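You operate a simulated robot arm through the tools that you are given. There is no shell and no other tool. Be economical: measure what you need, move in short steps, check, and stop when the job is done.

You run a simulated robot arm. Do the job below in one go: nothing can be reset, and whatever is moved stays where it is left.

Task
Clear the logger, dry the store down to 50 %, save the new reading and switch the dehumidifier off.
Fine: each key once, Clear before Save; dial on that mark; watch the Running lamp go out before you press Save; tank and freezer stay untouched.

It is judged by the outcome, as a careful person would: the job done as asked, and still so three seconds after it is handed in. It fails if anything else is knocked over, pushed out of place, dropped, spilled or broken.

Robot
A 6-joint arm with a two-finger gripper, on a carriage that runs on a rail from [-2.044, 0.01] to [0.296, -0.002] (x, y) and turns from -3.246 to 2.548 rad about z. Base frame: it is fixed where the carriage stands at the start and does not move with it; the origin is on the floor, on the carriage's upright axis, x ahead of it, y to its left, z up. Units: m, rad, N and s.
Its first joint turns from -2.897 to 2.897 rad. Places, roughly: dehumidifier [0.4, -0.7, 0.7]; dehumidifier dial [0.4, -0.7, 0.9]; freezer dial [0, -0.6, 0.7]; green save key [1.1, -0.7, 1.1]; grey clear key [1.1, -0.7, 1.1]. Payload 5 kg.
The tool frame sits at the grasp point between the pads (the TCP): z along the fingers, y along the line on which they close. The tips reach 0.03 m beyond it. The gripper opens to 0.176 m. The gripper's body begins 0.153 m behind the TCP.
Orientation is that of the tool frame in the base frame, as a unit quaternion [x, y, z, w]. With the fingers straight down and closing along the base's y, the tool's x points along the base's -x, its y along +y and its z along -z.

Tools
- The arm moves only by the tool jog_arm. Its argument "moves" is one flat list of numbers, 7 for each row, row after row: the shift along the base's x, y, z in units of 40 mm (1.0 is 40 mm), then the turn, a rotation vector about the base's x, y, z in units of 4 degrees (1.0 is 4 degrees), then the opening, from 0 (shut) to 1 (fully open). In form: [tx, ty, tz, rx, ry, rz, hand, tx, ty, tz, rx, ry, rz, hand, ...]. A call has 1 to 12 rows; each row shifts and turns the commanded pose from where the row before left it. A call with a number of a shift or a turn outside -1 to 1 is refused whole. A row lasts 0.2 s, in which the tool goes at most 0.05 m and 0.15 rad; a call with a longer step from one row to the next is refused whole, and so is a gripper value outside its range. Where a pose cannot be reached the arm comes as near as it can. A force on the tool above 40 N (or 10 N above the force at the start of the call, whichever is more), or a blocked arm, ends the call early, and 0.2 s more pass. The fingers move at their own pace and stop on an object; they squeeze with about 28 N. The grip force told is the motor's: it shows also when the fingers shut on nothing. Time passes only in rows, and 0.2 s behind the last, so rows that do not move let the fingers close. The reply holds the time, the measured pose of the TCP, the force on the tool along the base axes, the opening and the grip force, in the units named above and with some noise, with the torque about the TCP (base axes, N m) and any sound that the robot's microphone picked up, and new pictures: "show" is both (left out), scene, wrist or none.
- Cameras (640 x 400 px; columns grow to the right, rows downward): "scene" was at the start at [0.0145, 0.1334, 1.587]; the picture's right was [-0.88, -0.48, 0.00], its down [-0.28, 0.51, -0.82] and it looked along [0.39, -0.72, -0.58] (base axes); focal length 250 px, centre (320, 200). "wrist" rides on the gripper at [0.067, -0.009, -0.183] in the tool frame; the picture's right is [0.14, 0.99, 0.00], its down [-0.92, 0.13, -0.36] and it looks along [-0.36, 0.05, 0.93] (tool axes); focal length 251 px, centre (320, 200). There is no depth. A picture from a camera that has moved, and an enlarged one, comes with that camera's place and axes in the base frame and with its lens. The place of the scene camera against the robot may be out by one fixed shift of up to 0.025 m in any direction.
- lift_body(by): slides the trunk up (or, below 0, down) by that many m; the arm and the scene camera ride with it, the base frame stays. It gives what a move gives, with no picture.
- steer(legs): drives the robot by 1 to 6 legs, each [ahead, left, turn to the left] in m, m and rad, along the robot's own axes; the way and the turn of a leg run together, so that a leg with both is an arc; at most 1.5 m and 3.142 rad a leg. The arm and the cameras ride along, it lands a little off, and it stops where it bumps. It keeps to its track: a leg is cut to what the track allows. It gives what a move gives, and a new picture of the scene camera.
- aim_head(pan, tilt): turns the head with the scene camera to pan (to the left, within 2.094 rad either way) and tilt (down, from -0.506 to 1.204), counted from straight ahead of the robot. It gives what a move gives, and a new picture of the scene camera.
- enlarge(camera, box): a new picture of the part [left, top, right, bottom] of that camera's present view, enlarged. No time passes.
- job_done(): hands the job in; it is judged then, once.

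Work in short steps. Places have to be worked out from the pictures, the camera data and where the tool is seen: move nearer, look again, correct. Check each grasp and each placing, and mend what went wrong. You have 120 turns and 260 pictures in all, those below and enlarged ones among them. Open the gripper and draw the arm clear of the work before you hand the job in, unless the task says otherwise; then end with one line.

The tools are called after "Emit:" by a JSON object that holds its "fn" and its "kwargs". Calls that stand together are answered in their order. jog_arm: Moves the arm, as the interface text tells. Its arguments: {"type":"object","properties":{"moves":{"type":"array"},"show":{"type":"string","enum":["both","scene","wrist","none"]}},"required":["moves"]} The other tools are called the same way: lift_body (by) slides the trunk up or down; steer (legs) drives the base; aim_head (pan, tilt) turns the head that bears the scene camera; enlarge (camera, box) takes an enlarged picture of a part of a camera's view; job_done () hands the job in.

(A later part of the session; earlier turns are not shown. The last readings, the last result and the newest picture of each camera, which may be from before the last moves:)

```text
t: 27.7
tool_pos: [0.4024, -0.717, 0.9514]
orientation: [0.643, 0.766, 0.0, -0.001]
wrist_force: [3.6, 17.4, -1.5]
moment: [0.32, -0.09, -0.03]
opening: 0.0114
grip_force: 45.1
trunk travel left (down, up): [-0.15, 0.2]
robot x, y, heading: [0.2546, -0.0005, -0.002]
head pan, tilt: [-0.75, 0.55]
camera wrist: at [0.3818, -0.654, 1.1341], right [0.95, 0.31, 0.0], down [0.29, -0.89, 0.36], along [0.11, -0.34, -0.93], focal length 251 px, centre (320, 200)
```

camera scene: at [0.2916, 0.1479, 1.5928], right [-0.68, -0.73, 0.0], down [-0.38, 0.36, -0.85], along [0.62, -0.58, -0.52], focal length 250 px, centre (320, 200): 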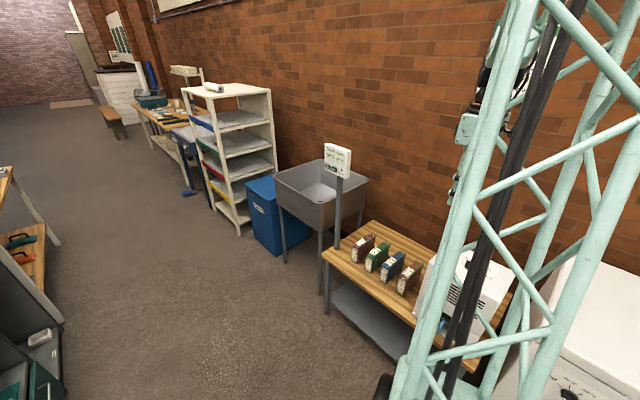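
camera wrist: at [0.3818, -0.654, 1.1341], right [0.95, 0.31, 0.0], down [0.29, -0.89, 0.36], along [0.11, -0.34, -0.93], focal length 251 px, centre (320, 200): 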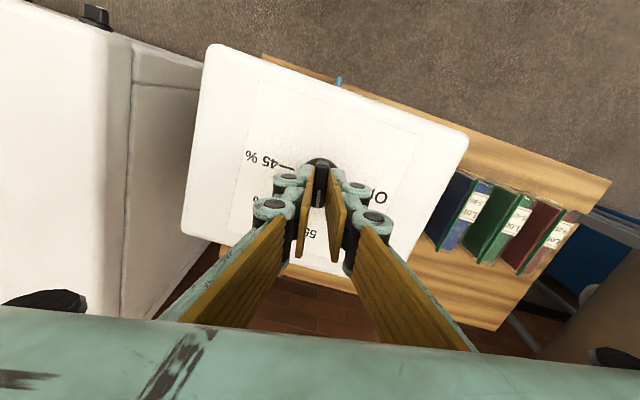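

80° done; a 17 N side load in +y calls for about a 2 mm shift. I continue 48° with that correction.

Emit:
{"fn": "jog_arm", "kwargs": {"moves": [0, 0.03, 0, 0, 0, -1, 0, 0, 0.02, 0, 0, 0, -1, 0, 0, 0, 0, 0, 0, -1, 0, 0, 0, 0, 0, 0, -1, 0, 0, 0, 0, 0, 0, -1, 0, 0, 0, 0, 0, 0, -1, 0, 0, 0, 0, 0, 0, -1, 0, 0, 0, 0, 0, 0, -1, 0, 0, 0, 0, 0, 0, -1, 0, 0, 0, 0, 0, 0, -1, 0, 0, 0, 0, 0, 0, -1, 0, 0, 0, 0, 0, 0, -1, 0], "show": "wrist"}}

Emit:
{"fn": "enlarge", "kwargs": {"camera": "wrist", "box": [240, 100, 400, 225]}}

```text
t: 30.3
tool_pos: [0.4034, -0.7171, 0.9513]
orientation: [0.899, 0.438, -0.001, 0.0]
wrist_force: [16.0, -12.9, 4.6]
moment: [0.34, -0.93, -0.04]
opening: 0.0117
grip_force: 44.7
trunk travel left (down, up): [-0.15, 0.2]
robot x, y, heading: [0.253, -0.0016, -0.003]
head pan, tilt: [-0.75, 0.55]
camera wrist: at [0.437, -0.6595, 1.134], right [0.87, -0.5, 0.0], down [-0.47, -0.81, 0.36], along [-0.18, -0.31, -0.93], focal length 251 px, centre (320, 200)
```

wrist: 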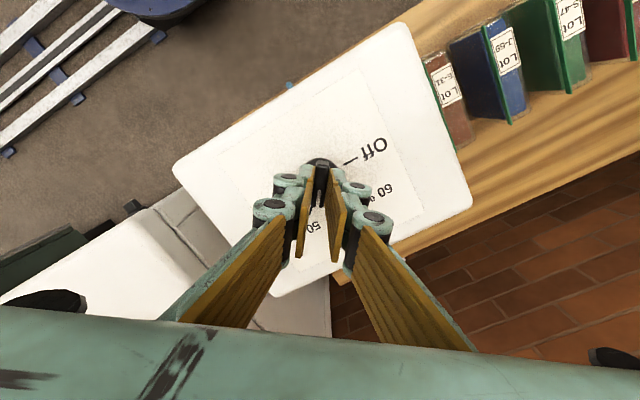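

```text
3.20 times, centred on (320, 162) of wrist
camera zoom: at [0.437, -0.6595, 1.134], right [0.87, -0.5, 0.0], down [-0.47, -0.81, 0.36], along [-0.18, -0.31, -0.93], focal length 805 px, centre (320, 320)
```

zoom: 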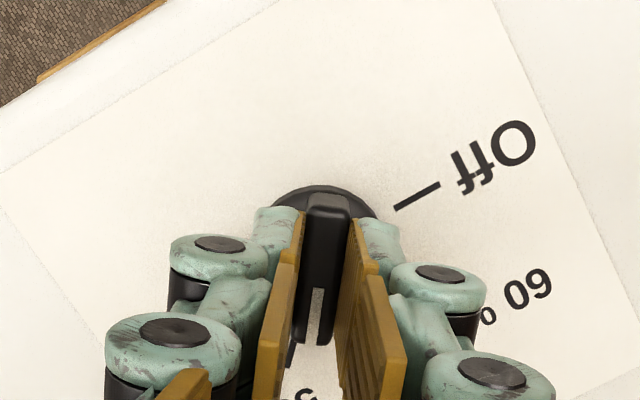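

At 128° turned; the load of about 20 N runs along the closing line, so I shift about 2 mm with it, turn the last 7° and let go.

Emit:
{"fn": "jog_arm", "kwargs": {"moves": [0.04, -0.03, 0, 0, 0, -0.9, 0, 0, 0, 0, 0, 0, -0.85, 0, 0, 0, 0, 0, 0, 0, 0], "show": "wrist"}}

Emit:
{"fn": "jog_arm", "kwargs": {"moves": [0, 0, 0, 0, 0, 0, 0.35, 0, 0, 0, 0, 0, 0, 0.35, 0, 0, 0, 0, 0, 0, 0.35, 0, 0, 0.8, 0, 0, 0, 0.35, 0, 0, 1, 0, 0, 0, 0.35, 0, 0, 1, 0, 0, 0, 0.35, 0, 0, 1, 0, 0, 0, 0.35, 0, 0, 1, 0, 0, 0, 0.35], "show": "both"}}

Emit:
{"fn": "enlarge", "kwargs": {"camera": "wrist", "box": [240, 60, 400, 200]}}

```text
t: 31.1
tool_pos: [0.4024, -0.7181, 0.9515]
orientation: [0.924, 0.383, -0.001, 0.0]
wrist_force: [3.1, -9.0, 8.3]
moment: [-0.33, 0.05, -0.02]
opening: 0.0118
grip_force: 45.0
trunk travel left (down, up): [-0.15, 0.2]
robot x, y, heading: [0.2565, -0.0021, 0.0]
head pan, tilt: [-0.75, 0.55]
camera wrist: at [0.4439, -0.6643, 1.134], right [0.8, -0.6, 0.0], down [-0.56, -0.74, 0.36], along [-0.22, -0.29, -0.93], focal length 251 px, centre (320, 200)
```

wrist: 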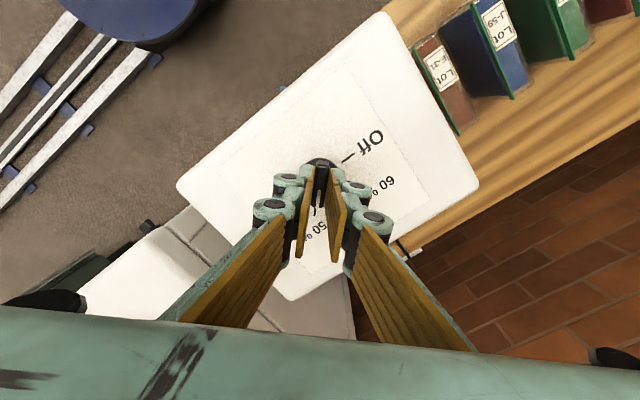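

```text
t: 32.9
tool_pos: [0.4031, -0.7173, 1.1431]
orientation: [0.923, 0.384, 0.0, 0.0]
wrist_force: [0.0, -0.3, 0.7]
moment: [0.09, 0.01, 0.01]
opening: 0.0614
grip_force: 0.0
trunk travel left (down, up): [-0.15, 0.2]
robot x, y, heading: [0.2556, -0.0022, -0.001]
head pan, tilt: [-0.75, 0.55]
camera scene: at [0.2915, 0.1478, 1.5929], right [-0.68, -0.73, 0.0], down [-0.38, 0.36, -0.85], along [0.62, -0.58, -0.52], focal length 250 px, centre (320, 200)
camera wrist: at [0.4442, -0.6643, 1.3269], right [0.8, -0.6, 0.0], down [-0.56, -0.74, 0.36], along [-0.22, -0.29, -0.93], focal length 251 px, centre (320, 200)
```

scene: 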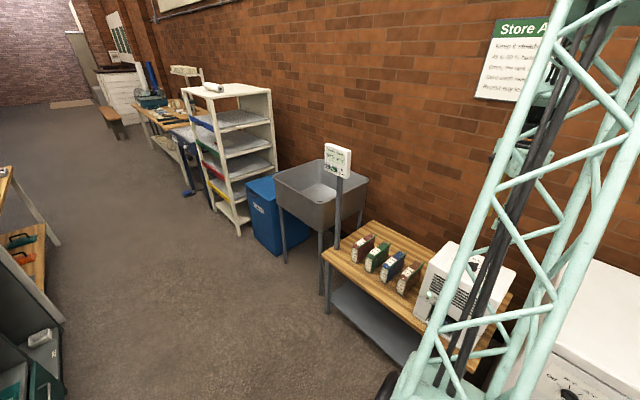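
wrist: 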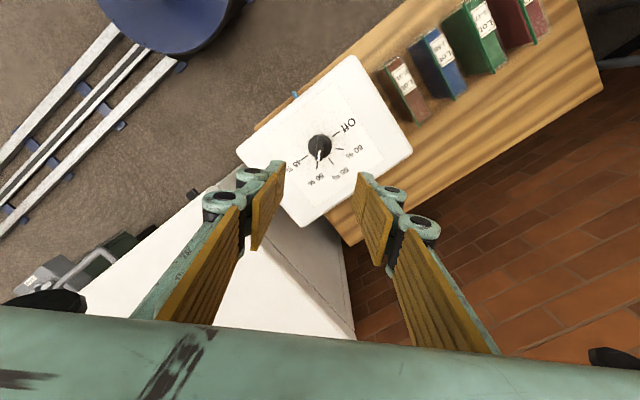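

```text
2.86 times, centred on (320, 130) of wrist
camera zoom: at [0.4442, -0.6643, 1.3269], right [0.8, -0.6, 0.0], down [-0.56, -0.74, 0.36], along [-0.22, -0.29, -0.93], focal length 718 px, centre (320, 400)
```

zoom: 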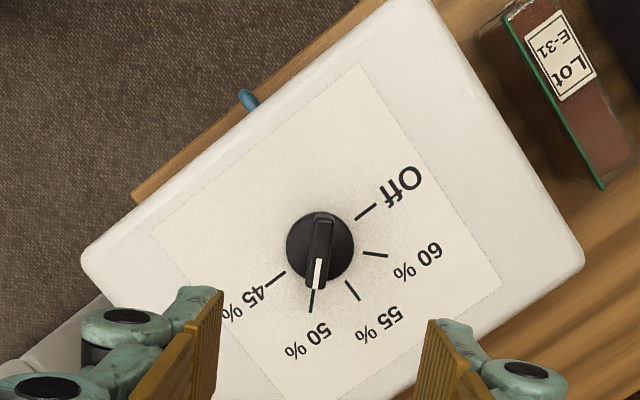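

The pointer stands at 50. I check the alignment closely, and the lamp and the humidity reading.

Emit:
{"fn": "enlarge", "kwargs": {"camera": "wrist", "box": [288, 115, 352, 165]}}

Emit:
{"fn": "enlarge", "kwargs": {"camera": "scene", "box": [400, 230, 528, 340]}}

Emit:
{"fn": "enlarge", "kwargs": {"camera": "scene", "box": [310, 135, 374, 175]}}

```text
8.00 times, centred on (320, 140) of wrist
camera zoom: at [0.4442, -0.6643, 1.3269], right [0.8, -0.6, 0.0], down [-0.56, -0.74, 0.36], along [-0.22, -0.29, -0.93], focal length 2012 px, centre (320, 680)
```

zoom: 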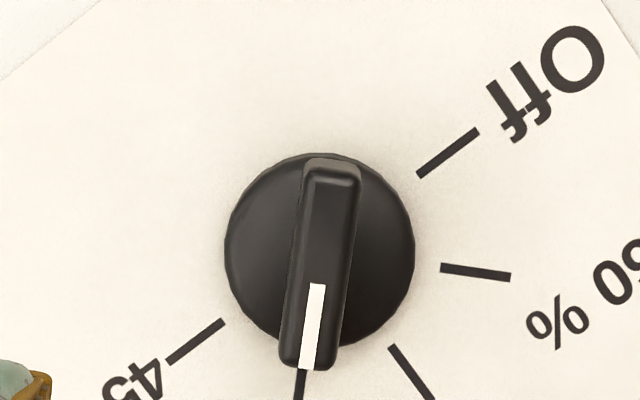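

```text
3.64 times, centred on (464, 285) of scene
camera zoom: at [0.2915, 0.1478, 1.5929], right [-0.68, -0.73, 0.0], down [-0.38, 0.36, -0.85], along [0.62, -0.58, -0.52], focal length 910 px, centre (-204, -109)
```

zoom: 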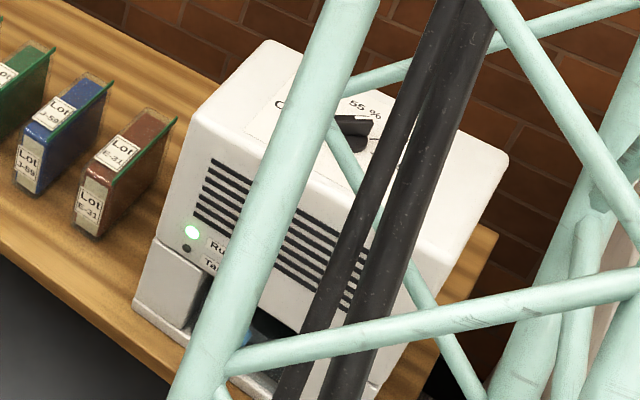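

```text
10.00 times, centred on (342, 155) of scene
camera zoom: at [0.2915, 0.1478, 1.5929], right [-0.68, -0.73, 0.0], down [-0.38, 0.36, -0.85], along [0.62, -0.58, -0.52], focal length 2502 px, centre (100, 650)
```

zoom: 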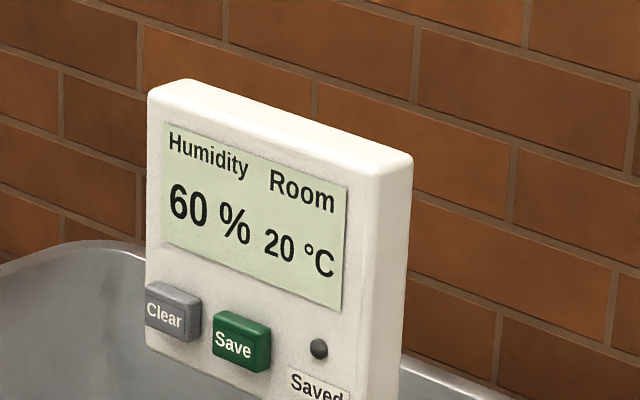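

The Running lamp is lit and the humidity is falling (60 %). The pointer may be 2–3° short of the mark, so I zoom in to measure that.

Emit:
{"fn": "enlarge", "kwargs": {"camera": "wrist", "box": [296, 128, 344, 176]}}

```text
8.33 times, centred on (320, 152) of wrist
camera zoom: at [0.4442, -0.6643, 1.3269], right [0.8, -0.6, 0.0], down [-0.56, -0.74, 0.36], along [-0.22, -0.29, -0.93], focal length 2095 px, centre (320, 600)
```

zoom: 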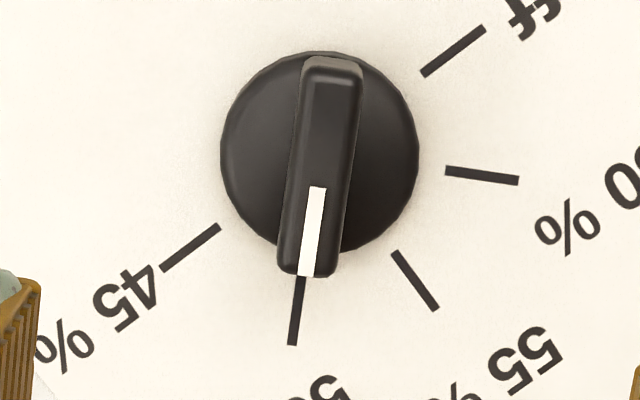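

The pointer is within about 1.5° of the 50 mark, which is good. While it dries I swing the arm back to the logger.

Emit:
{"fn": "jog_arm", "kwargs": {"moves": [0.3, 0.66, 0.5, -0.4142, -1, -1, 0, 0.66, 0.66, 0.12, -0.4142, -1, -1, 0, 0.66, 0.66, 0.12, -0.4142, -1, -1, 0, 0.66, 0.66, 0.12, -0.4142, -1, -1, 0, 0.66, 0.66, 0.12, -0.4142, -1, -1, 0, 0.66, 0.66, 0.12, -0.4142, -1, -1, 0, 0.66, 0.66, 0.12, -0.4142, -1, -1, 0, 0.66, 0.66, 0.12, -0.4142, -1, -1, 0, 0.66, 0.66, 0.12, -0.4142, -1, -1, 0, 0.66, 0.66, 0.12, -0.4142, -1, -1, 0, 0.66, 0.66, 0.12, -0.4142, -1, -1, 0, 0.66, 0.66, 0.12, -0.4142, -1, -1, 0], "show": "scene"}}

```text
t: 35.5
tool_pos: [0.6848, -0.4432, 1.2448]
orientation: [0.908, -0.018, 0.31, 0.281]
wrist_force: [-2.7, -5.1, 0.9]
moment: [0.69, -0.28, 0.47]
opening: 0.0
grip_force: 28.1
out of reach, approached as far as the arm can: row 11, 12
trunk travel left (down, up): [-0.15, 0.2]
robot x, y, heading: [0.2562, 0.0003, 0.0]
head pan, tilt: [-0.75, 0.55]
camera scene: at [0.2918, 0.1474, 1.5929], right [-0.68, -0.73, 0.0], down [-0.38, 0.36, -0.85], along [0.62, -0.58, -0.52], focal length 250 px, centre (320, 200)
```

scene: 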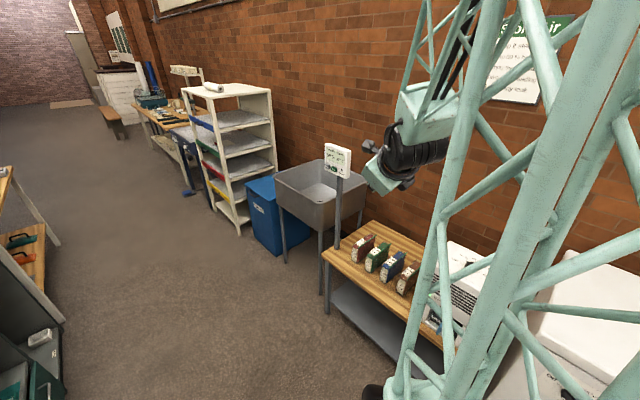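

The wrist ran out of travel on that route. I undo the turn to get back to tool-down, then take the known route.

Emit:
{"fn": "jog_arm", "kwargs": {"moves": [0, 0, 0, 0.4142, 1, 1, 0, 0, 0, 0, 0.4142, 1, 1, 0, 0, 0, 0, 0.4142, 1, 1, 0, 0, 0, 0, 0.4142, 1, 1, 0, 0, 0, 0, 0.4142, 1, 1, 0, 0, 0, 0, 0.4142, 1, 1, 0, 0, 0, 0, 0.4142, 1, 1, 0, 0, 0, 0, 0.4142, 1, 1, 0, 0, 0, 0, 0.4142, 1, 1, 0, 0, 0, 0, 0.4142, 1, 1, 0, 0, 0, 0, 0.4142, 1, 1, 0, 0, 0, 0, 0.4142, 1, 1, 0], "show": "scene"}}

```text
t: 38.1
tool_pos: [0.6812, -0.4442, 1.2464]
orientation: [0.923, 0.384, 0.002, -0.026]
wrist_force: [0.7, -0.3, 0.0]
moment: [-0.11, -0.06, 0.02]
opening: 0.0
grip_force: 28.8
trunk travel left (down, up): [-0.15, 0.2]
robot x, y, heading: [0.2544, -0.0038, 0.003]
head pan, tilt: [-0.75, 0.55]
camera scene: at [0.2914, 0.1483, 1.5927], right [-0.68, -0.73, 0.0], down [-0.38, 0.36, -0.85], along [0.62, -0.58, -0.52], focal length 250 px, centre (320, 200)
```

scene: 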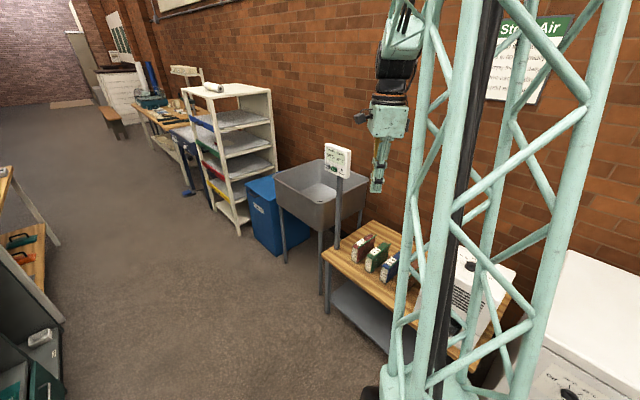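

Back to tool-down with a residual tilt of about 3°. I unwind the 135° about z.

Emit:
{"fn": "jog_arm", "kwargs": {"moves": [0, 0, 0, 0, 0, 1, 0, 0, 0, 0, 0, 0, 1, 0, 0, 0, 0, 0, 0, 1, 0, 0, 0, 0, 0, 0, 1, 0, 0, 0, 0, 0, 0, 1, 0, 0, 0, 0, 0, 0, 1, 0, 0, 0, 0, 0, 0, 1, 0, 0, 0, 0, 0, 0, 1, 0, 0, 0, 0, 0, 0, 1, 0, 0, 0, 0, 0, 0, 1, 0, 0, 0, 0, 0, 0, 1, 0, 0, 0, 0, 0, 0, 1, 0], "show": "none"}}

Emit:
{"fn": "jog_arm", "kwargs": {"moves": [0, 0, 0, 0, 0, 1, 0, 0, 0, 0, 0, 0, 1, 0, 0, 0, 0, 0, 0, 1, 0, 0, 0, 0, 0, 0, 1, 0, 0, 0, 0, 0, 0, 1, 0, 0, 0, 0, 0, 0, 1, 0, 0, 0, 0, 0, 0, 1, 0, 0, 0, 0, 0, 0, 1, 0, 0, 0, 0, 0, 0, 1, 0, 0, 0, 0, 0, 0, 1, 0, 0, 0, 0, 0, 0, 1, 0, 0, 0, 0, 0, 0, 1, 0], "show": "none"}}

Emit:
{"fn": "jog_arm", "kwargs": {"moves": [0, 0, 0, 0, 0, 1, 0, 0, 0, 0, 0, 0, 1, 0, 0, 0, 0, 0, 0, 1, 0, 0, 0, 0, 0, 0, 1, 0, 0, 0, 0, 0, 0, 1, 0, 0, 0, 0, 0, 0, 1, 0, 0, 0, 0, 0, 0, 1, 0, 0, 0, 0, 0, 0, 1, 0, 0, 0, 0, 0, 0, 1, 0, 0, 0, 0, 0, 0, 0.75, 0], "show": "scene"}}

```text
t: 40.7
tool_pos: [0.6811, -0.4452, 1.2453]
orientation: [0.688, 0.726, -0.009, -0.024]
wrist_force: [-0.5, 0.3, 0.8]
moment: [-0.02, -0.03, 0.01]
opening: 0.0
grip_force: 28.4
trunk travel left (down, up): [-0.15, 0.2]
robot x, y, heading: [0.2546, -0.0017, 0.006]
head pan, tilt: [-0.75, 0.55]
```

```text
t: 43.3
tool_pos: [0.6801, -0.4456, 1.2458]
orientation: [0.332, 0.943, -0.017, -0.019]
wrist_force: [-0.1, -0.2, -0.3]
moment: [0.03, -0.01, 0.02]
opening: 0.0001
grip_force: 27.7
trunk travel left (down, up): [-0.15, 0.2]
robot x, y, heading: [0.2571, -0.004, -0.001]
head pan, tilt: [-0.75, 0.55]
```

```text
t: 45.5
tool_pos: [0.6797, -0.4447, 1.2459]
orientation: [-0.002, 1.0, -0.023, -0.012]
wrist_force: [-0.1, 0.1, 0.2]
moment: [-0.01, -0.03, 0.01]
opening: 0.0
grip_force: 28.3
trunk travel left (down, up): [-0.15, 0.2]
robot x, y, heading: [0.2553, -0.0026, 0.0]
head pan, tilt: [-0.75, 0.55]
camera scene: at [0.2915, 0.148, 1.5928], right [-0.68, -0.73, 0.0], down [-0.38, 0.36, -0.85], along [0.62, -0.58, -0.52], focal length 250 px, centre (320, 200)
```

scene: 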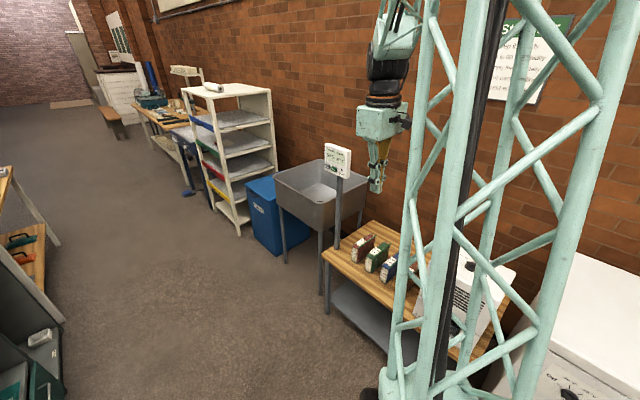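

Nearly straight down. I remove the small tilt and follow the earlier route to the place in front of Save.

Emit:
{"fn": "jog_arm", "kwargs": {"moves": [0, 0, 0, 0.66, -0.34, -0.06, 0, 0.57, 0.2, -0.2, -1, 1, 1, 0, 0.57, 0.2, -0.2, -1, 1, 1, 0, 0.57, 0.2, -0.2, -1, 1, 1, 0, 0.57, 0.2, -0.2, -1, 1, 1, 0, 0.57, 0.2, -0.2, -1, 1, 1, 0, 0.57, 0.2, -0.2, -1, 1, 1, 0, 0.57, 0, -0.2, -1, 1, 1, 0, 0.57, 0, -0.2, -1, 1, 1, 0, 0.57, 0, -0.2, -1, 1, 1, 0], "show": "none"}}

Emit:
{"fn": "jog_arm", "kwargs": {"moves": [0.57, 0, -0.2, -1, 1, 1, 0, 0.57, 0, -0.2, -1, 1, 1, 0, 0.57, 0, -0.2, -1, 1, 1, 0, 0.57, 0, -0.2, -1, 1, 1, 0, 0.57, 0, -0.2, -1, 1, 1, 0, 0.57, 0, -0.2, -1, 1, 1, 0, 0.57, 0, -0.2, -1, 1, 1, 0, 0.57, 0, -0.2, -1, 1, 1, 0, 0, 0, 0, -0.32, 0.32, 0.32, 0], "show": "both"}}

```text
t: 47.7
tool_pos: [0.8865, -0.3965, 1.1741]
orientation: [-0.297, 0.856, -0.3, -0.299]
wrist_force: [-0.4, -1.2, 1.1]
moment: [0.08, -0.08, 0.02]
opening: 0.0002
grip_force: 27.9
trunk travel left (down, up): [-0.15, 0.2]
robot x, y, heading: [0.2521, 0.0015, -0.003]
head pan, tilt: [-0.75, 0.55]
```

```text
t: 49.7
tool_pos: [1.0703, -0.3967, 1.1092]
orientation: [-0.499, 0.501, -0.501, -0.5]
wrist_force: [0.3, -0.1, 0.4]
moment: [-0.09, 0.0, -0.07]
opening: 0.0002
grip_force: 27.6
trunk travel left (down, up): [-0.15, 0.2]
robot x, y, heading: [0.2599, -0.0015, 0.002]
head pan, tilt: [-0.75, 0.55]
camera scene: at [0.292, 0.148, 1.5928], right [-0.68, -0.73, 0.0], down [-0.38, 0.36, -0.85], along [0.62, -0.58, -0.52], focal length 250 px, centre (320, 200)
camera wrist: at [1.0793, -0.2128, 1.176], right [-0.99, 0.0, 0.14], down [-0.13, 0.36, -0.92], along [-0.05, -0.93, -0.36], focal length 251 px, centre (320, 200)
```

scene: 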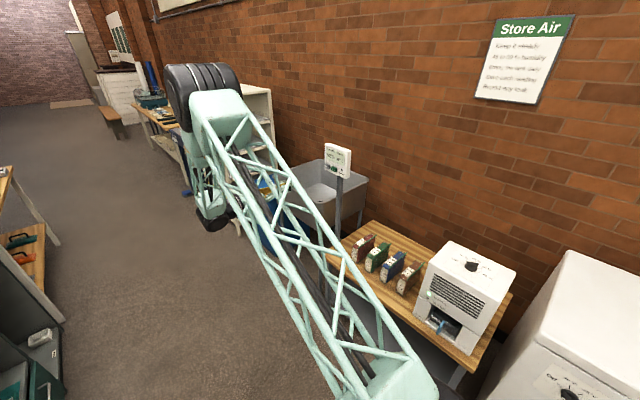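
wrist: 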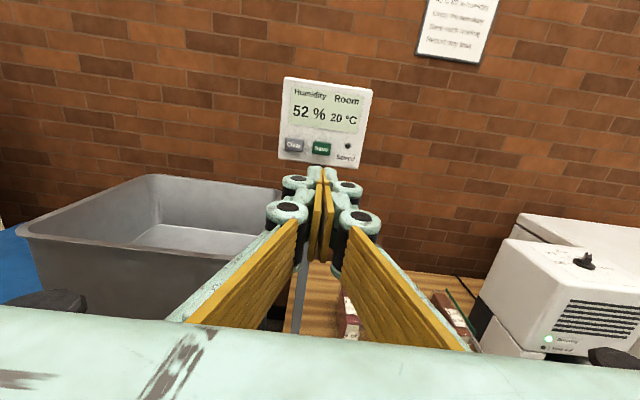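

52 % and still running, with the lamp visible. I position the tips about 2.5 cm from Save and wait there.

Emit:
{"fn": "jog_arm", "kwargs": {"moves": [-0.12, -0.8, -0.24, 0, 0, 0, 0, 0, -0.8, 0, 0, 0, 0, 0, 0, -0.8, 0, 0, 0, 0, 0, 0, -0.8, 0, 0, 0, 0, 0, 0, -0.8, 0, 0, 0, 0, 0, 0, -0.8, 0, 0, 0, 0, 0, 0, -0.4, 0, 0, 0, 0, 0, 0, 0, 0, 0, 0, 0, 0], "show": "both"}}

Emit:
{"fn": "enlarge", "kwargs": {"camera": "wrist", "box": [256, 80, 416, 200]}}

Emit:
{"fn": "enlarge", "kwargs": {"camera": "scene", "box": [400, 230, 528, 340]}}

```text
t: 51.5
tool_pos: [1.064, -0.6051, 1.0995]
orientation: [-0.499, 0.501, -0.5, -0.5]
wrist_force: [-0.1, -0.3, 0.6]
moment: [-0.02, -0.03, 0.03]
opening: 0.0001
grip_force: 27.6
trunk travel left (down, up): [-0.15, 0.2]
robot x, y, heading: [0.256, -0.0005, 0.007]
head pan, tilt: [-0.75, 0.55]
camera scene: at [0.2916, 0.1478, 1.5928], right [-0.68, -0.73, 0.0], down [-0.38, 0.36, -0.85], along [0.62, -0.58, -0.52], focal length 250 px, centre (320, 200)
camera wrist: at [1.0728, -0.421, 1.1671], right [-0.99, 0.0, 0.14], down [-0.13, 0.36, -0.92], along [-0.05, -0.93, -0.36], focal length 251 px, centre (320, 200)
```

scene: 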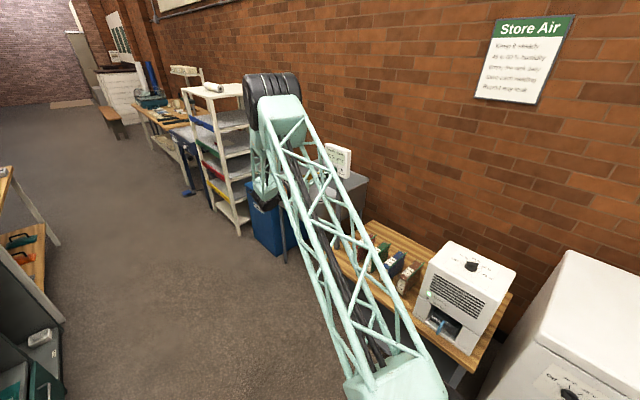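
wrist: 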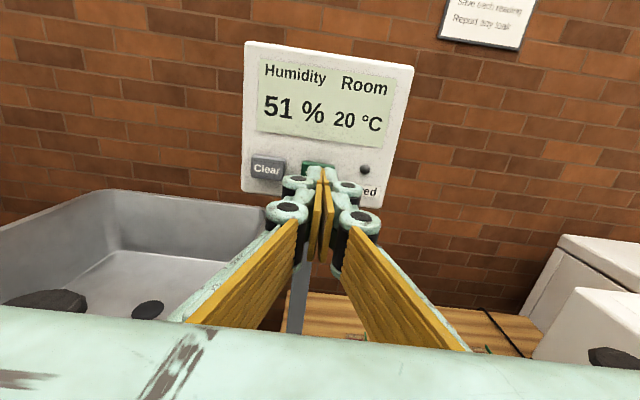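

```text
3.33 times, centred on (336, 140) of wrist
camera zoom: at [1.0728, -0.421, 1.1671], right [-0.99, 0.0, 0.14], down [-0.13, 0.36, -0.92], along [-0.05, -0.93, -0.36], focal length 838 px, centre (267, 400)
```

zoom: 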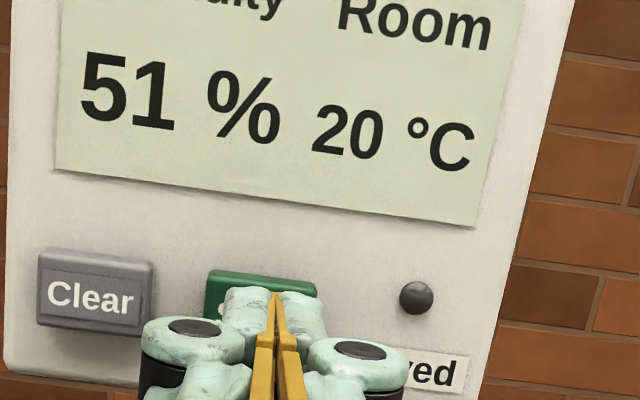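

```text
3.64 times, centred on (464, 285) of scene
camera zoom: at [0.2916, 0.1478, 1.5928], right [-0.68, -0.73, 0.0], down [-0.38, 0.36, -0.85], along [0.62, -0.58, -0.52], focal length 910 px, centre (-204, -109)
```

zoom: 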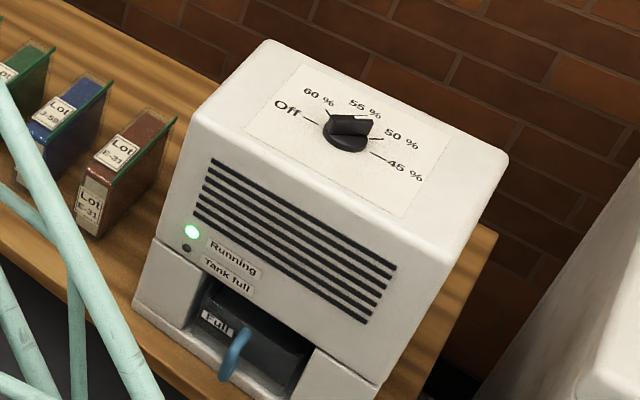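

51 % with the lamp still lit. I wait, nudging +2 mm to centre on the key.

Emit:
{"fn": "jog_arm", "kwargs": {"moves": [0.05, 0, 0, 0, 0, 0, 0, 0, 0, 0, 0, 0, 0, 0, 0, 0, 0, 0, 0, 0, 0, 0, 0, 0, 0, 0, 0, 0, 0, 0, 0, 0, 0, 0, 0, 0, 0, 0, 0, 0, 0, 0, 0, 0, 0, 0, 0, 0, 0, 0, 0, 0, 0, 0, 0, 0, 0, 0, 0, 0, 0, 0, 0, 0, 0, 0, 0, 0, 0, 0, 0, 0, 0, 0, 0, 0, 0, 0, 0, 0, 0, 0, 0, 0], "show": "wrist"}}

Emit:
{"fn": "enlarge", "kwargs": {"camera": "scene", "box": [400, 230, 528, 340]}}

```text
t: 54.1
tool_pos: [1.0653, -0.604, 1.0994]
orientation: [-0.499, 0.501, -0.501, -0.499]
wrist_force: [-0.2, 0.4, 0.5]
moment: [0.03, 0.01, 0.03]
opening: 0.0003
grip_force: 28.2
trunk travel left (down, up): [-0.15, 0.2]
robot x, y, heading: [0.2531, 0.0, 0.001]
head pan, tilt: [-0.75, 0.55]
camera wrist: at [1.0751, -0.4208, 1.167], right [-0.99, 0.0, 0.14], down [-0.13, 0.36, -0.92], along [-0.05, -0.93, -0.36], focal length 251 px, centre (320, 200)
```

wrist: 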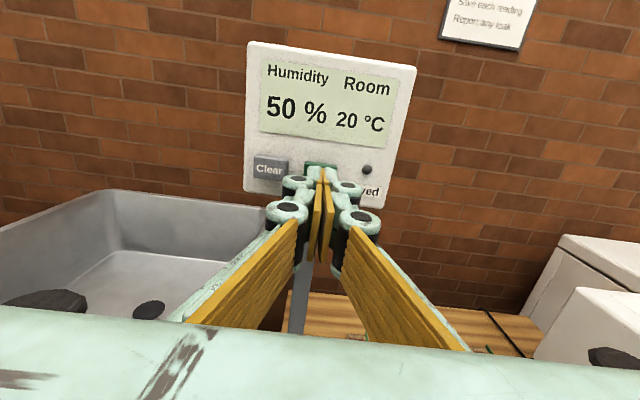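

```text
3.64 times, centred on (464, 285) of scene
camera zoom: at [0.2915, 0.148, 1.5928], right [-0.68, -0.73, 0.0], down [-0.38, 0.36, -0.85], along [0.62, -0.58, -0.52], focal length 910 px, centre (-204, -109)
```

zoom: 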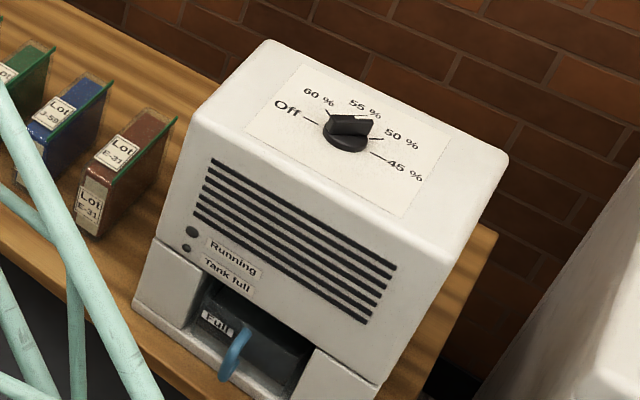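

The Running lamp is out and the reading is 50 %, so I may press Save. I advance to just touching and then in small steps.

Emit:
{"fn": "jog_arm", "kwargs": {"moves": [0, -0.3, 0, 0, 0, 0, 0, 0, -0.3, 0, 0, 0, 0, 0, 0, -0.08, 0, 0, 0, 0, 0, 0, -0.07, 0, 0, 0, 0, 0], "show": "wrist"}}

```text
t: 55.1
tool_pos: [1.0661, -0.634, 1.1015]
orientation: [-0.499, 0.501, -0.5, -0.5]
wrist_force: [0.2, 3.5, 1.7]
moment: [-0.05, 0.01, -0.01]
opening: 0.006
grip_force: 44.8
trunk travel left (down, up): [-0.15, 0.2]
robot x, y, heading: [0.2548, -0.0011, 0.004]
head pan, tilt: [-0.75, 0.55]
heard: click
camera wrist: at [1.0761, -0.4504, 1.1673], right [-0.99, 0.0, 0.14], down [-0.13, 0.36, -0.92], along [-0.05, -0.93, -0.36], focal length 251 px, centre (320, 200)
```

wrist: 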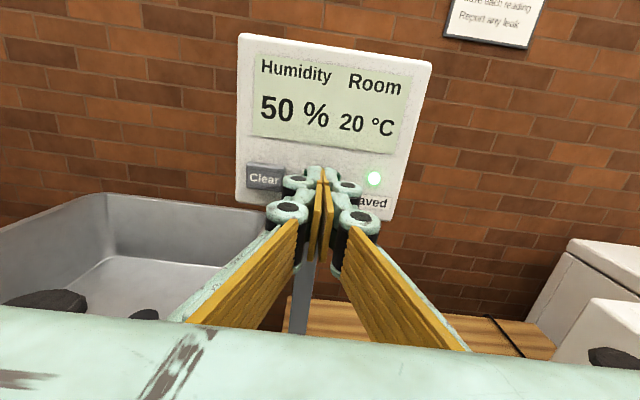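

Click heard, and the Saved lamp is lit with 50 % shown. I back off and return above the dehumidifier.

Emit:
{"fn": "jog_arm", "kwargs": {"moves": [0, 0.5, 0, 0, 0, 0, 0, 0, 1, 0, 0, 0, 0, 0, 0, 1, 0, 0, 0, 0, 0, 0, 1, 0, 0, 0, 0, 0, 0, 1, 0, 0, 0, 0, 0, 0, 1, 0.3, 0, 0, 0, 0, -0.8, 0, 0.5, 1, -1, -1, 0, -0.8, 0, 0.5, 1, -1, -1, 0, -0.8, 0, 0.5, 1, -1, -1, 0, -0.8, 0, 0.5, 1, -1, -1, 0, -0.8, 0, 0.5, 1, -1, -1, 0, -0.8, 0, 0.5, 1, -1, -1, 0], "show": "none"}}

Emit:
{"fn": "jog_arm", "kwargs": {"moves": [-0.95, -0.6, 0, 1, -1, -1, 0.35, -0.95, -0.6, 0, 1, -1, -1, 0.35, -0.95, -0.6, 0, 1, -1, -1, 0.35, -0.95, -0.6, 0, 1, -1, -1, 0.35, -0.95, -0.6, 0, 1, -1, -1, 0.35, -0.95, -0.6, 0, 1, -1, -1, 0.35, -0.95, -0.6, 0, 1, -1, -1, 0.35, -0.95, -0.6, 0, 1, -1, -1, 0.35, -0.95, -0.6, 0, 1, -1, -1, 0.35, -0.95, -0.6, 0, 1, -1, -1, 0.35, -0.95, -0.6, 0, 1, -1, -1, 0.35, -0.95, -0.6, 0, 0.32, -0.32, -0.32, 0.35], "show": "both"}}

Emit:
{"fn": "enlarge", "kwargs": {"camera": "scene", "box": [310, 135, 374, 175]}}

```text
t: 57.7
tool_pos: [0.8739, -0.4165, 1.2338]
orientation: [-0.364, 0.776, -0.364, -0.364]
wrist_force: [1.0, -0.1, 1.3]
moment: [-0.06, 0.09, -0.09]
opening: 0.0
grip_force: 45.3
trunk travel left (down, up): [-0.15, 0.2]
robot x, y, heading: [0.25, 0.0001, 0.004]
head pan, tilt: [-0.75, 0.55]
```

```text
t: 60.3
tool_pos: [0.4183, -0.7032, 1.2331]
orientation: [0.001, 1.0, 0.002, 0.0]
wrist_force: [0.2, 0.2, -0.5]
moment: [-0.04, -0.02, -0.02]
opening: 0.0617
grip_force: 0.0
trunk travel left (down, up): [-0.15, 0.2]
robot x, y, heading: [0.2554, 0.0009, -0.002]
head pan, tilt: [-0.75, 0.55]
camera scene: at [0.2915, 0.1481, 1.5927], right [-0.68, -0.73, 0.0], down [-0.38, 0.36, -0.85], along [0.62, -0.58, -0.52], focal length 250 px, centre (320, 200)
camera wrist: at [0.3525, -0.7131, 1.4157], right [-0.13, 0.99, 0.0], down [0.92, 0.12, 0.36], along [0.36, 0.05, -0.93], focal length 251 px, centre (320, 200)
```

scene: 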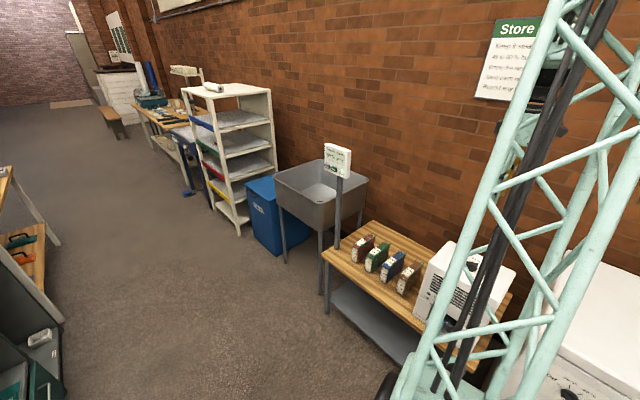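
wrist: 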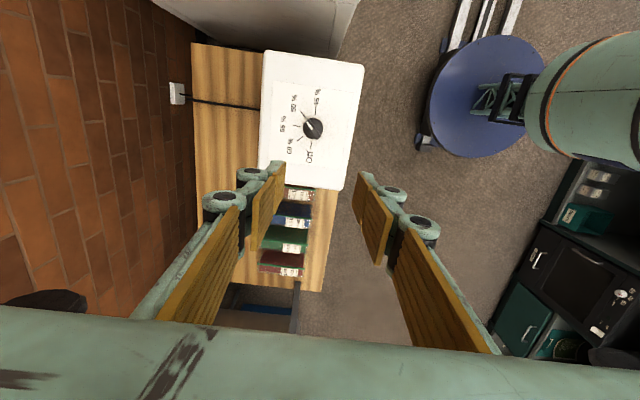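

```text
10.00 times, centred on (342, 155) of scene
camera zoom: at [0.2915, 0.1481, 1.5927], right [-0.68, -0.73, 0.0], down [-0.38, 0.36, -0.85], along [0.62, -0.58, -0.52], focal length 2502 px, centre (100, 650)
```

zoom: 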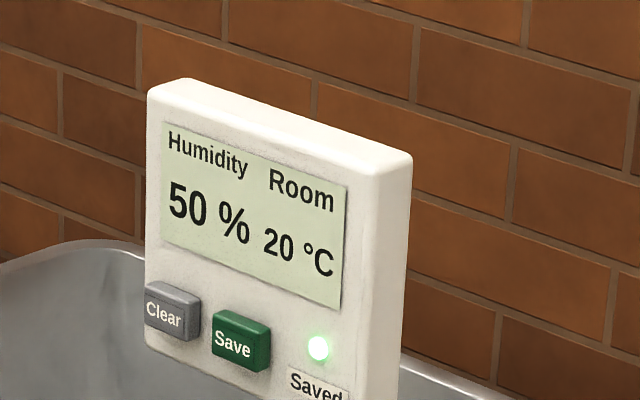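

The logger holds a saved 50 %. Now I turn the empty gripper to the bar's angle (-134°) above the dial while coming down partway.

Emit:
{"fn": "jog_arm", "kwargs": {"moves": [-0.4, -0.37, 0, 0, 0, -1, 0.35, 0, 0, 0, 0, 0, -1, 0.35, 0, 0, 0, 0, 0, -1, 0.35, 0, 0, 0, 0, 0, -1, 0.35, 0, 0, 0, 0, 0, -1, 0.35, 0, 0, 0, 0, 0, -1, 0.35, 0, 0, 0, 0, 0, -1, 0.35, 0, 0, 0, 0, 0, -1, 0.35, 0, 0, 0, 0, 0, -1, 0.35, 0, 0, 0, 0, 0, -1, 0.35, 0, 0, 0, 0, 0, -1, 0.35, 0, 0, 0, 0, 0, -1, 0.35], "show": "none"}}

Emit:
{"fn": "jog_arm", "kwargs": {"moves": [0, 0, 0, 0, 0, -1, 0.35, 0, 0, 0, 0, 0, -1, 0.35, 0, 0, 0, 0, 0, -1, 0.35, 0, 0, 0, 0, 0, -1, 0.35, 0, 0, 0, 0, 0, -1, 0.35, 0, 0, 0, 0, 0, -1, 0.35, 0, 0, 0, 0, 0, -1, 0.35, 0, 0, 0, 0, 0, -1, 0.35, 0, 0, 0, 0, 0, -1, 0.35, 0, 0, 0, 0, 0, -1, 0.35, 0, 0, 0, 0, 0, -1, 0.35, 0, 0, 0, 0, 0, -1, 0.35], "show": "none"}}

Emit:
{"fn": "jog_arm", "kwargs": {"moves": [0, 0, -0.5, 0, 0, -1, 0.35, 0, 0, -0.5, 0, 0, -1, 0.35, 0, 0, -0.5, 0, 0, -1, 0.35, 0, 0, -0.5, 0, 0, -1, 0.35, 0, 0, -0.5, 0, 0, -1, 0.35, 0, 0, -0.5, 0, 0, -1, 0.35, 0, 0, -0.5, 0, 0, -1, 0.35, 0, 0, -0.5, 0, 0, -1, 0.35, 0, 0, -0.5, 0, 0, -1, 0.35, 0, 0, -0.4, 0, 0, -0.5, 0.35], "show": "wrist"}}

Emit:
{"fn": "enlarge", "kwargs": {"camera": "wrist", "box": [240, 80, 400, 205]}}

```text
t: 62.9
tool_pos: [0.4015, -0.7181, 1.2332]
orientation: [0.408, 0.913, 0.001, 0.0]
wrist_force: [-0.1, 0.3, 0.3]
moment: [0.0, 0.02, 0.01]
opening: 0.0616
grip_force: 0.1
trunk travel left (down, up): [-0.15, 0.2]
robot x, y, heading: [0.2551, -0.0024, 0.003]
head pan, tilt: [-0.75, 0.55]
```

```text
t: 65.5
tool_pos: [0.4023, -0.7177, 1.2327]
orientation: [0.744, 0.668, 0.001, 0.0]
wrist_force: [0.1, -0.4, 0.2]
moment: [-0.02, 0.01, 0.02]
opening: 0.062
grip_force: 0.1
trunk travel left (down, up): [-0.15, 0.2]
robot x, y, heading: [0.2527, -0.0005, 0.001]
head pan, tilt: [-0.75, 0.55]
```

```text
t: 67.7
tool_pos: [0.4024, -0.718, 1.0365]
orientation: [0.922, 0.388, 0.001, 0.0]
wrist_force: [0.1, 0.1, -0.5]
moment: [0.0, 0.0, 0.02]
opening: 0.062
grip_force: 0.1
trunk travel left (down, up): [-0.15, 0.2]
robot x, y, heading: [0.2554, -0.0024, -0.007]
head pan, tilt: [-0.75, 0.55]
camera wrist: at [0.4425, -0.663, 1.2197], right [0.81, -0.59, 0.0], down [-0.55, -0.75, 0.36], along [-0.21, -0.29, -0.93], focal length 251 px, centre (320, 200)
```

wrist: 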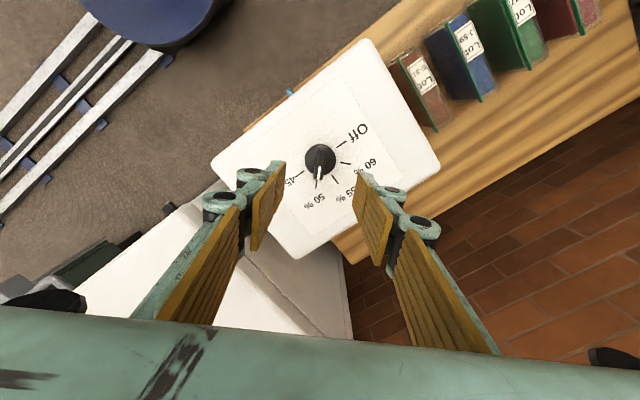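

```text
3.20 times, centred on (320, 142) of wrist
camera zoom: at [0.4425, -0.663, 1.2197], right [0.81, -0.59, 0.0], down [-0.55, -0.75, 0.36], along [-0.21, -0.29, -0.93], focal length 805 px, centre (320, 384)
```

zoom: 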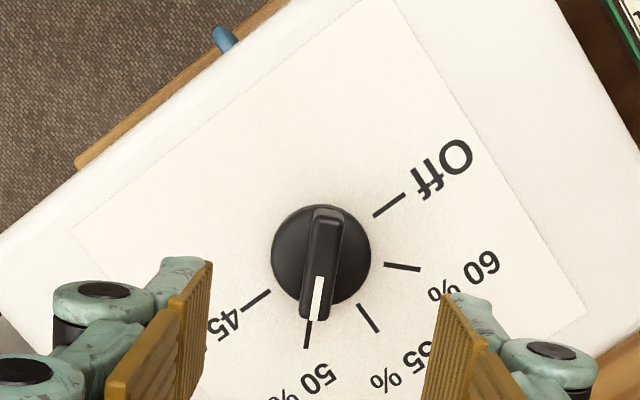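

Everything lines up. I descend 85 mm to the earlier grip height (0.9515) and close on the bar.

Emit:
{"fn": "jog_arm", "kwargs": {"moves": [0, 0, -0.8, 0, 0, 0, 0.35, 0, 0, -0.8, 0, 0, 0, 0.35, 0, 0, -0.52, 0, 0, 0, 0.35, 0, 0, 0, 0, 0, 0, 0.1, 0, 0, 0, 0, 0, 0, 0, 0, 0, 0, 0, 0, 0, 0, 0, 0, 0, 0, 0, 0, 0], "show": "wrist"}}

```text
t: 69.3
tool_pos: [0.4043, -0.718, 0.9524]
orientation: [0.92, 0.391, 0.0, 0.002]
wrist_force: [19.5, -20.0, -2.6]
moment: [-0.82, -0.22, -0.02]
opening: 0.0114
grip_force: 44.4
trunk travel left (down, up): [-0.15, 0.2]
robot x, y, heading: [0.2576, -0.0048, 0.005]
head pan, tilt: [-0.75, 0.55]
camera wrist: at [0.4428, -0.6631, 1.1343], right [0.81, -0.59, 0.0], down [-0.55, -0.75, 0.36], along [-0.21, -0.3, -0.93], focal length 251 px, centre (320, 200)
```

wrist: 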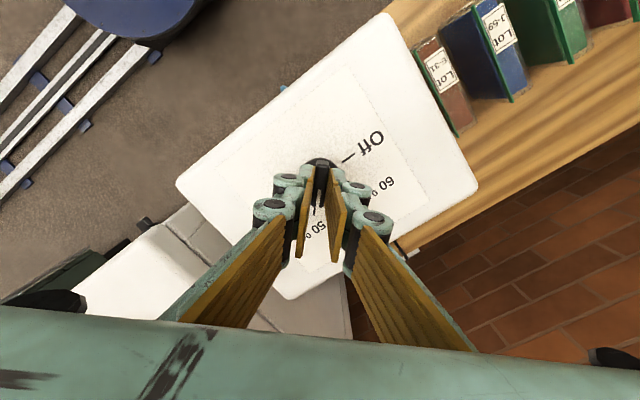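

Bar held with about 28 N along the closing line. I shift about 3 mm with it and start turning back (+z) 48°.

Emit:
{"fn": "jog_arm", "kwargs": {"moves": [0.06, -0.045, 0, 0, 0, 0, 0, 0, 0, 0, 0, 0, 1, 0, 0, 0, 0, 0, 0, 1, 0, 0, 0, 0, 0, 0, 1, 0, 0, 0, 0, 0, 0, 1, 0, 0, 0, 0, 0, 0, 1, 0, 0, 0, 0, 0, 0, 1, 0, 0, 0, 0, 0, 0, 1, 0, 0, 0, 0, 0, 0, 1, 0, 0, 0, 0, 0, 0, 1, 0, 0, 0, 0, 0, 0, 1, 0, 0, 0, 0, 0, 0, 1, 0], "show": "wrist"}}

```text
t: 71.9
tool_pos: [0.403, -0.719, 0.9512]
orientation: [0.708, 0.706, 0.001, 0.0]
wrist_force: [-20.4, 10.2, -3.2]
moment: [-0.33, 0.5, 0.02]
opening: 0.0116
grip_force: 45.0
trunk travel left (down, up): [-0.15, 0.2]
robot x, y, heading: [0.2546, -0.0014, 0.002]
head pan, tilt: [-0.75, 0.55]
camera wrist: at [0.3933, -0.6515, 1.1345], right [0.99, 0.14, 0.0], down [0.13, -0.92, 0.36], along [0.05, -0.36, -0.93], focal length 251 px, centre (320, 200)
```

wrist: 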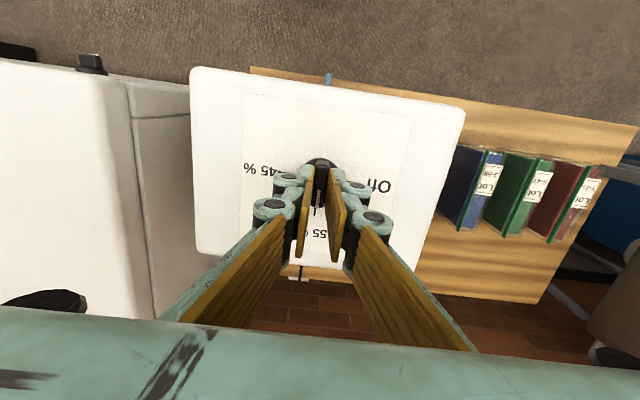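

Half way (pointing at 55). I ease the load with a -2.4 mm x shift and continue.

Emit:
{"fn": "jog_arm", "kwargs": {"moves": [-0.06, 0.02, 0, 0, 0, 1, 0, 0, 0, 0, 0, 0, 1, 0, 0, 0, 0, 0, 0, 1, 0, 0, 0, 0, 0, 0, 1, 0, 0, 0, 0, 0, 0, 1, 0, 0, 0, 0, 0, 0, 1, 0, 0, 0, 0, 0, 0, 1, 0, 0, 0, 0, 0, 0, 1, 0, 0, 0, 0, 0, 0, 1, 0, 0, 0, 0, 0, 0, 1, 0, 0, 0, 0, 0, 0, 1, 0, 0, 0, 0, 0, 0, 1, 0], "show": "wrist"}}

```text
t: 74.5
tool_pos: [0.4032, -0.7183, 0.9504]
orientation: [0.359, 0.933, 0.001, 0.0]
wrist_force: [4.8, 10.4, -5.4]
moment: [-0.02, -0.44, -0.02]
opening: 0.0114
grip_force: 45.0
trunk travel left (down, up): [-0.15, 0.2]
robot x, y, heading: [0.2546, -0.0011, 0.006]
head pan, tilt: [-0.75, 0.55]
camera wrist: at [0.3461, -0.6809, 1.1345], right [0.56, 0.83, 0.0], down [0.77, -0.52, 0.36], along [0.3, -0.2, -0.93], focal length 251 px, centre (320, 200)
```

wrist: 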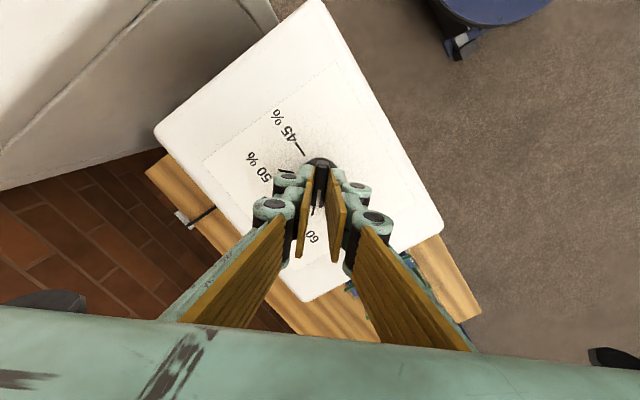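

42° left to Off. I turn 10.6 steps to bring the yaw back to 0.

Emit:
{"fn": "jog_arm", "kwargs": {"moves": [0, 0.02, 0, 0, 0, 1, 0, 0, 0, 0, 0, 0, 1, 0, 0, 0, 0, 0, 0, 1, 0, 0, 0, 0, 0, 0, 1, 0, 0, 0, 0, 0, 0, 1, 0, 0, 0, 0, 0, 0, 1, 0, 0, 0, 0, 0, 0, 1, 0, 0, 0, 0, 0, 0, 1, 0, 0, 0, 0, 0, 0, 1, 0, 0, 0, 0, 0, 0, 1, 0, 0, 0, 0, 0, 0, 0.6, 0, 0, 0, 0, 0, 0, 0, 0], "show": "wrist"}}

Emit:
{"fn": "jog_arm", "kwargs": {"moves": [0, 0, 0, 0, 0, 0, 0.35, 0, 0, 0, 0, 0, 0, 0.35, 0, 0, 0, 0, 0, 0, 0.35, 0, 0, 0.8, 0, 0, 0, 0.35, 0, 0, 1, 0, 0, 0, 0.35, 0, 0, 1, 0, 0, 0, 0.35], "show": "wrist"}}

Emit:
{"fn": "enlarge", "kwargs": {"camera": "wrist", "box": [280, 90, 360, 170]}}

```text
t: 77.1
tool_pos: [0.4011, -0.7195, 0.9506]
orientation: [-0.003, 1.0, 0.001, 0.0]
wrist_force: [-7.1, -5.6, -20.6]
moment: [-0.2, 0.29, -0.43]
opening: 0.0115
grip_force: 45.0
trunk travel left (down, up): [-0.15, 0.2]
robot x, y, heading: [0.2528, -0.0028, 0.006]
head pan, tilt: [-0.75, 0.55]
camera wrist: at [0.3351, -0.7289, 1.1345], right [-0.14, 0.99, 0.0], down [0.92, 0.13, 0.36], along [0.36, 0.05, -0.93], focal length 251 px, centre (320, 200)
```

wrist: 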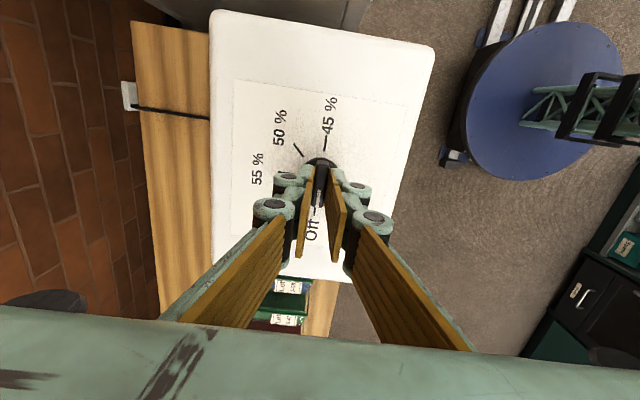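

```text
t: 78.5
tool_pos: [0.4015, -0.7168, 1.0638]
orientation: [-0.001, 1.0, 0.001, 0.0]
wrist_force: [-0.7, 0.4, -0.1]
moment: [0.02, 0.0, 0.01]
opening: 0.0617
grip_force: 0.1
trunk travel left (down, up): [-0.15, 0.2]
robot x, y, heading: [0.2538, -0.0053, 0.002]
head pan, tilt: [-0.75, 0.55]
camera wrist: at [0.3351, -0.7265, 1.2475], right [-0.14, 0.99, 0.0], down [0.92, 0.13, 0.36], along [0.36, 0.05, -0.93], focal length 251 px, centre (320, 200)
```

wrist: 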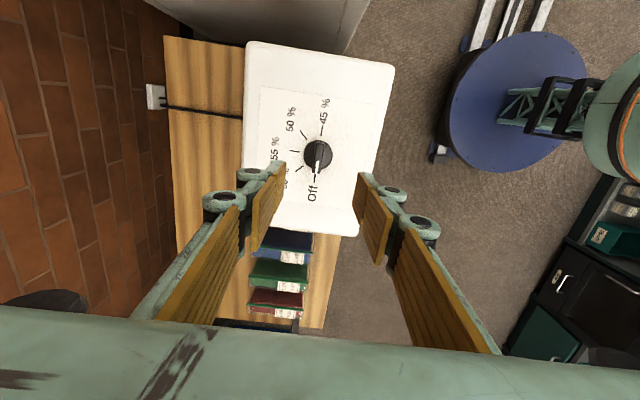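

```text
5.00 times, centred on (320, 130) of wrist
camera zoom: at [0.3351, -0.7265, 1.2475], right [-0.14, 0.99, 0.0], down [0.92, 0.13, 0.36], along [0.36, 0.05, -0.93], focal length 1257 px, centre (320, 550)
```

zoom: 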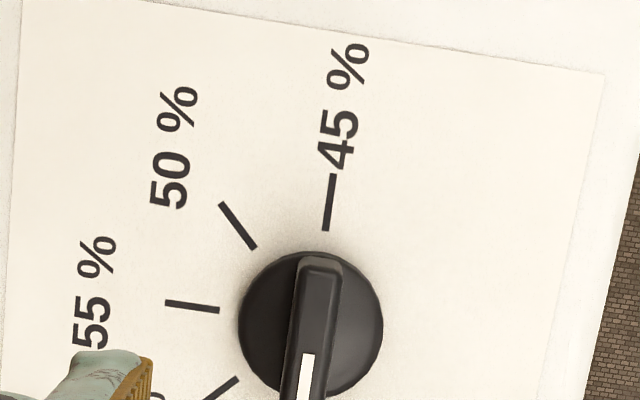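

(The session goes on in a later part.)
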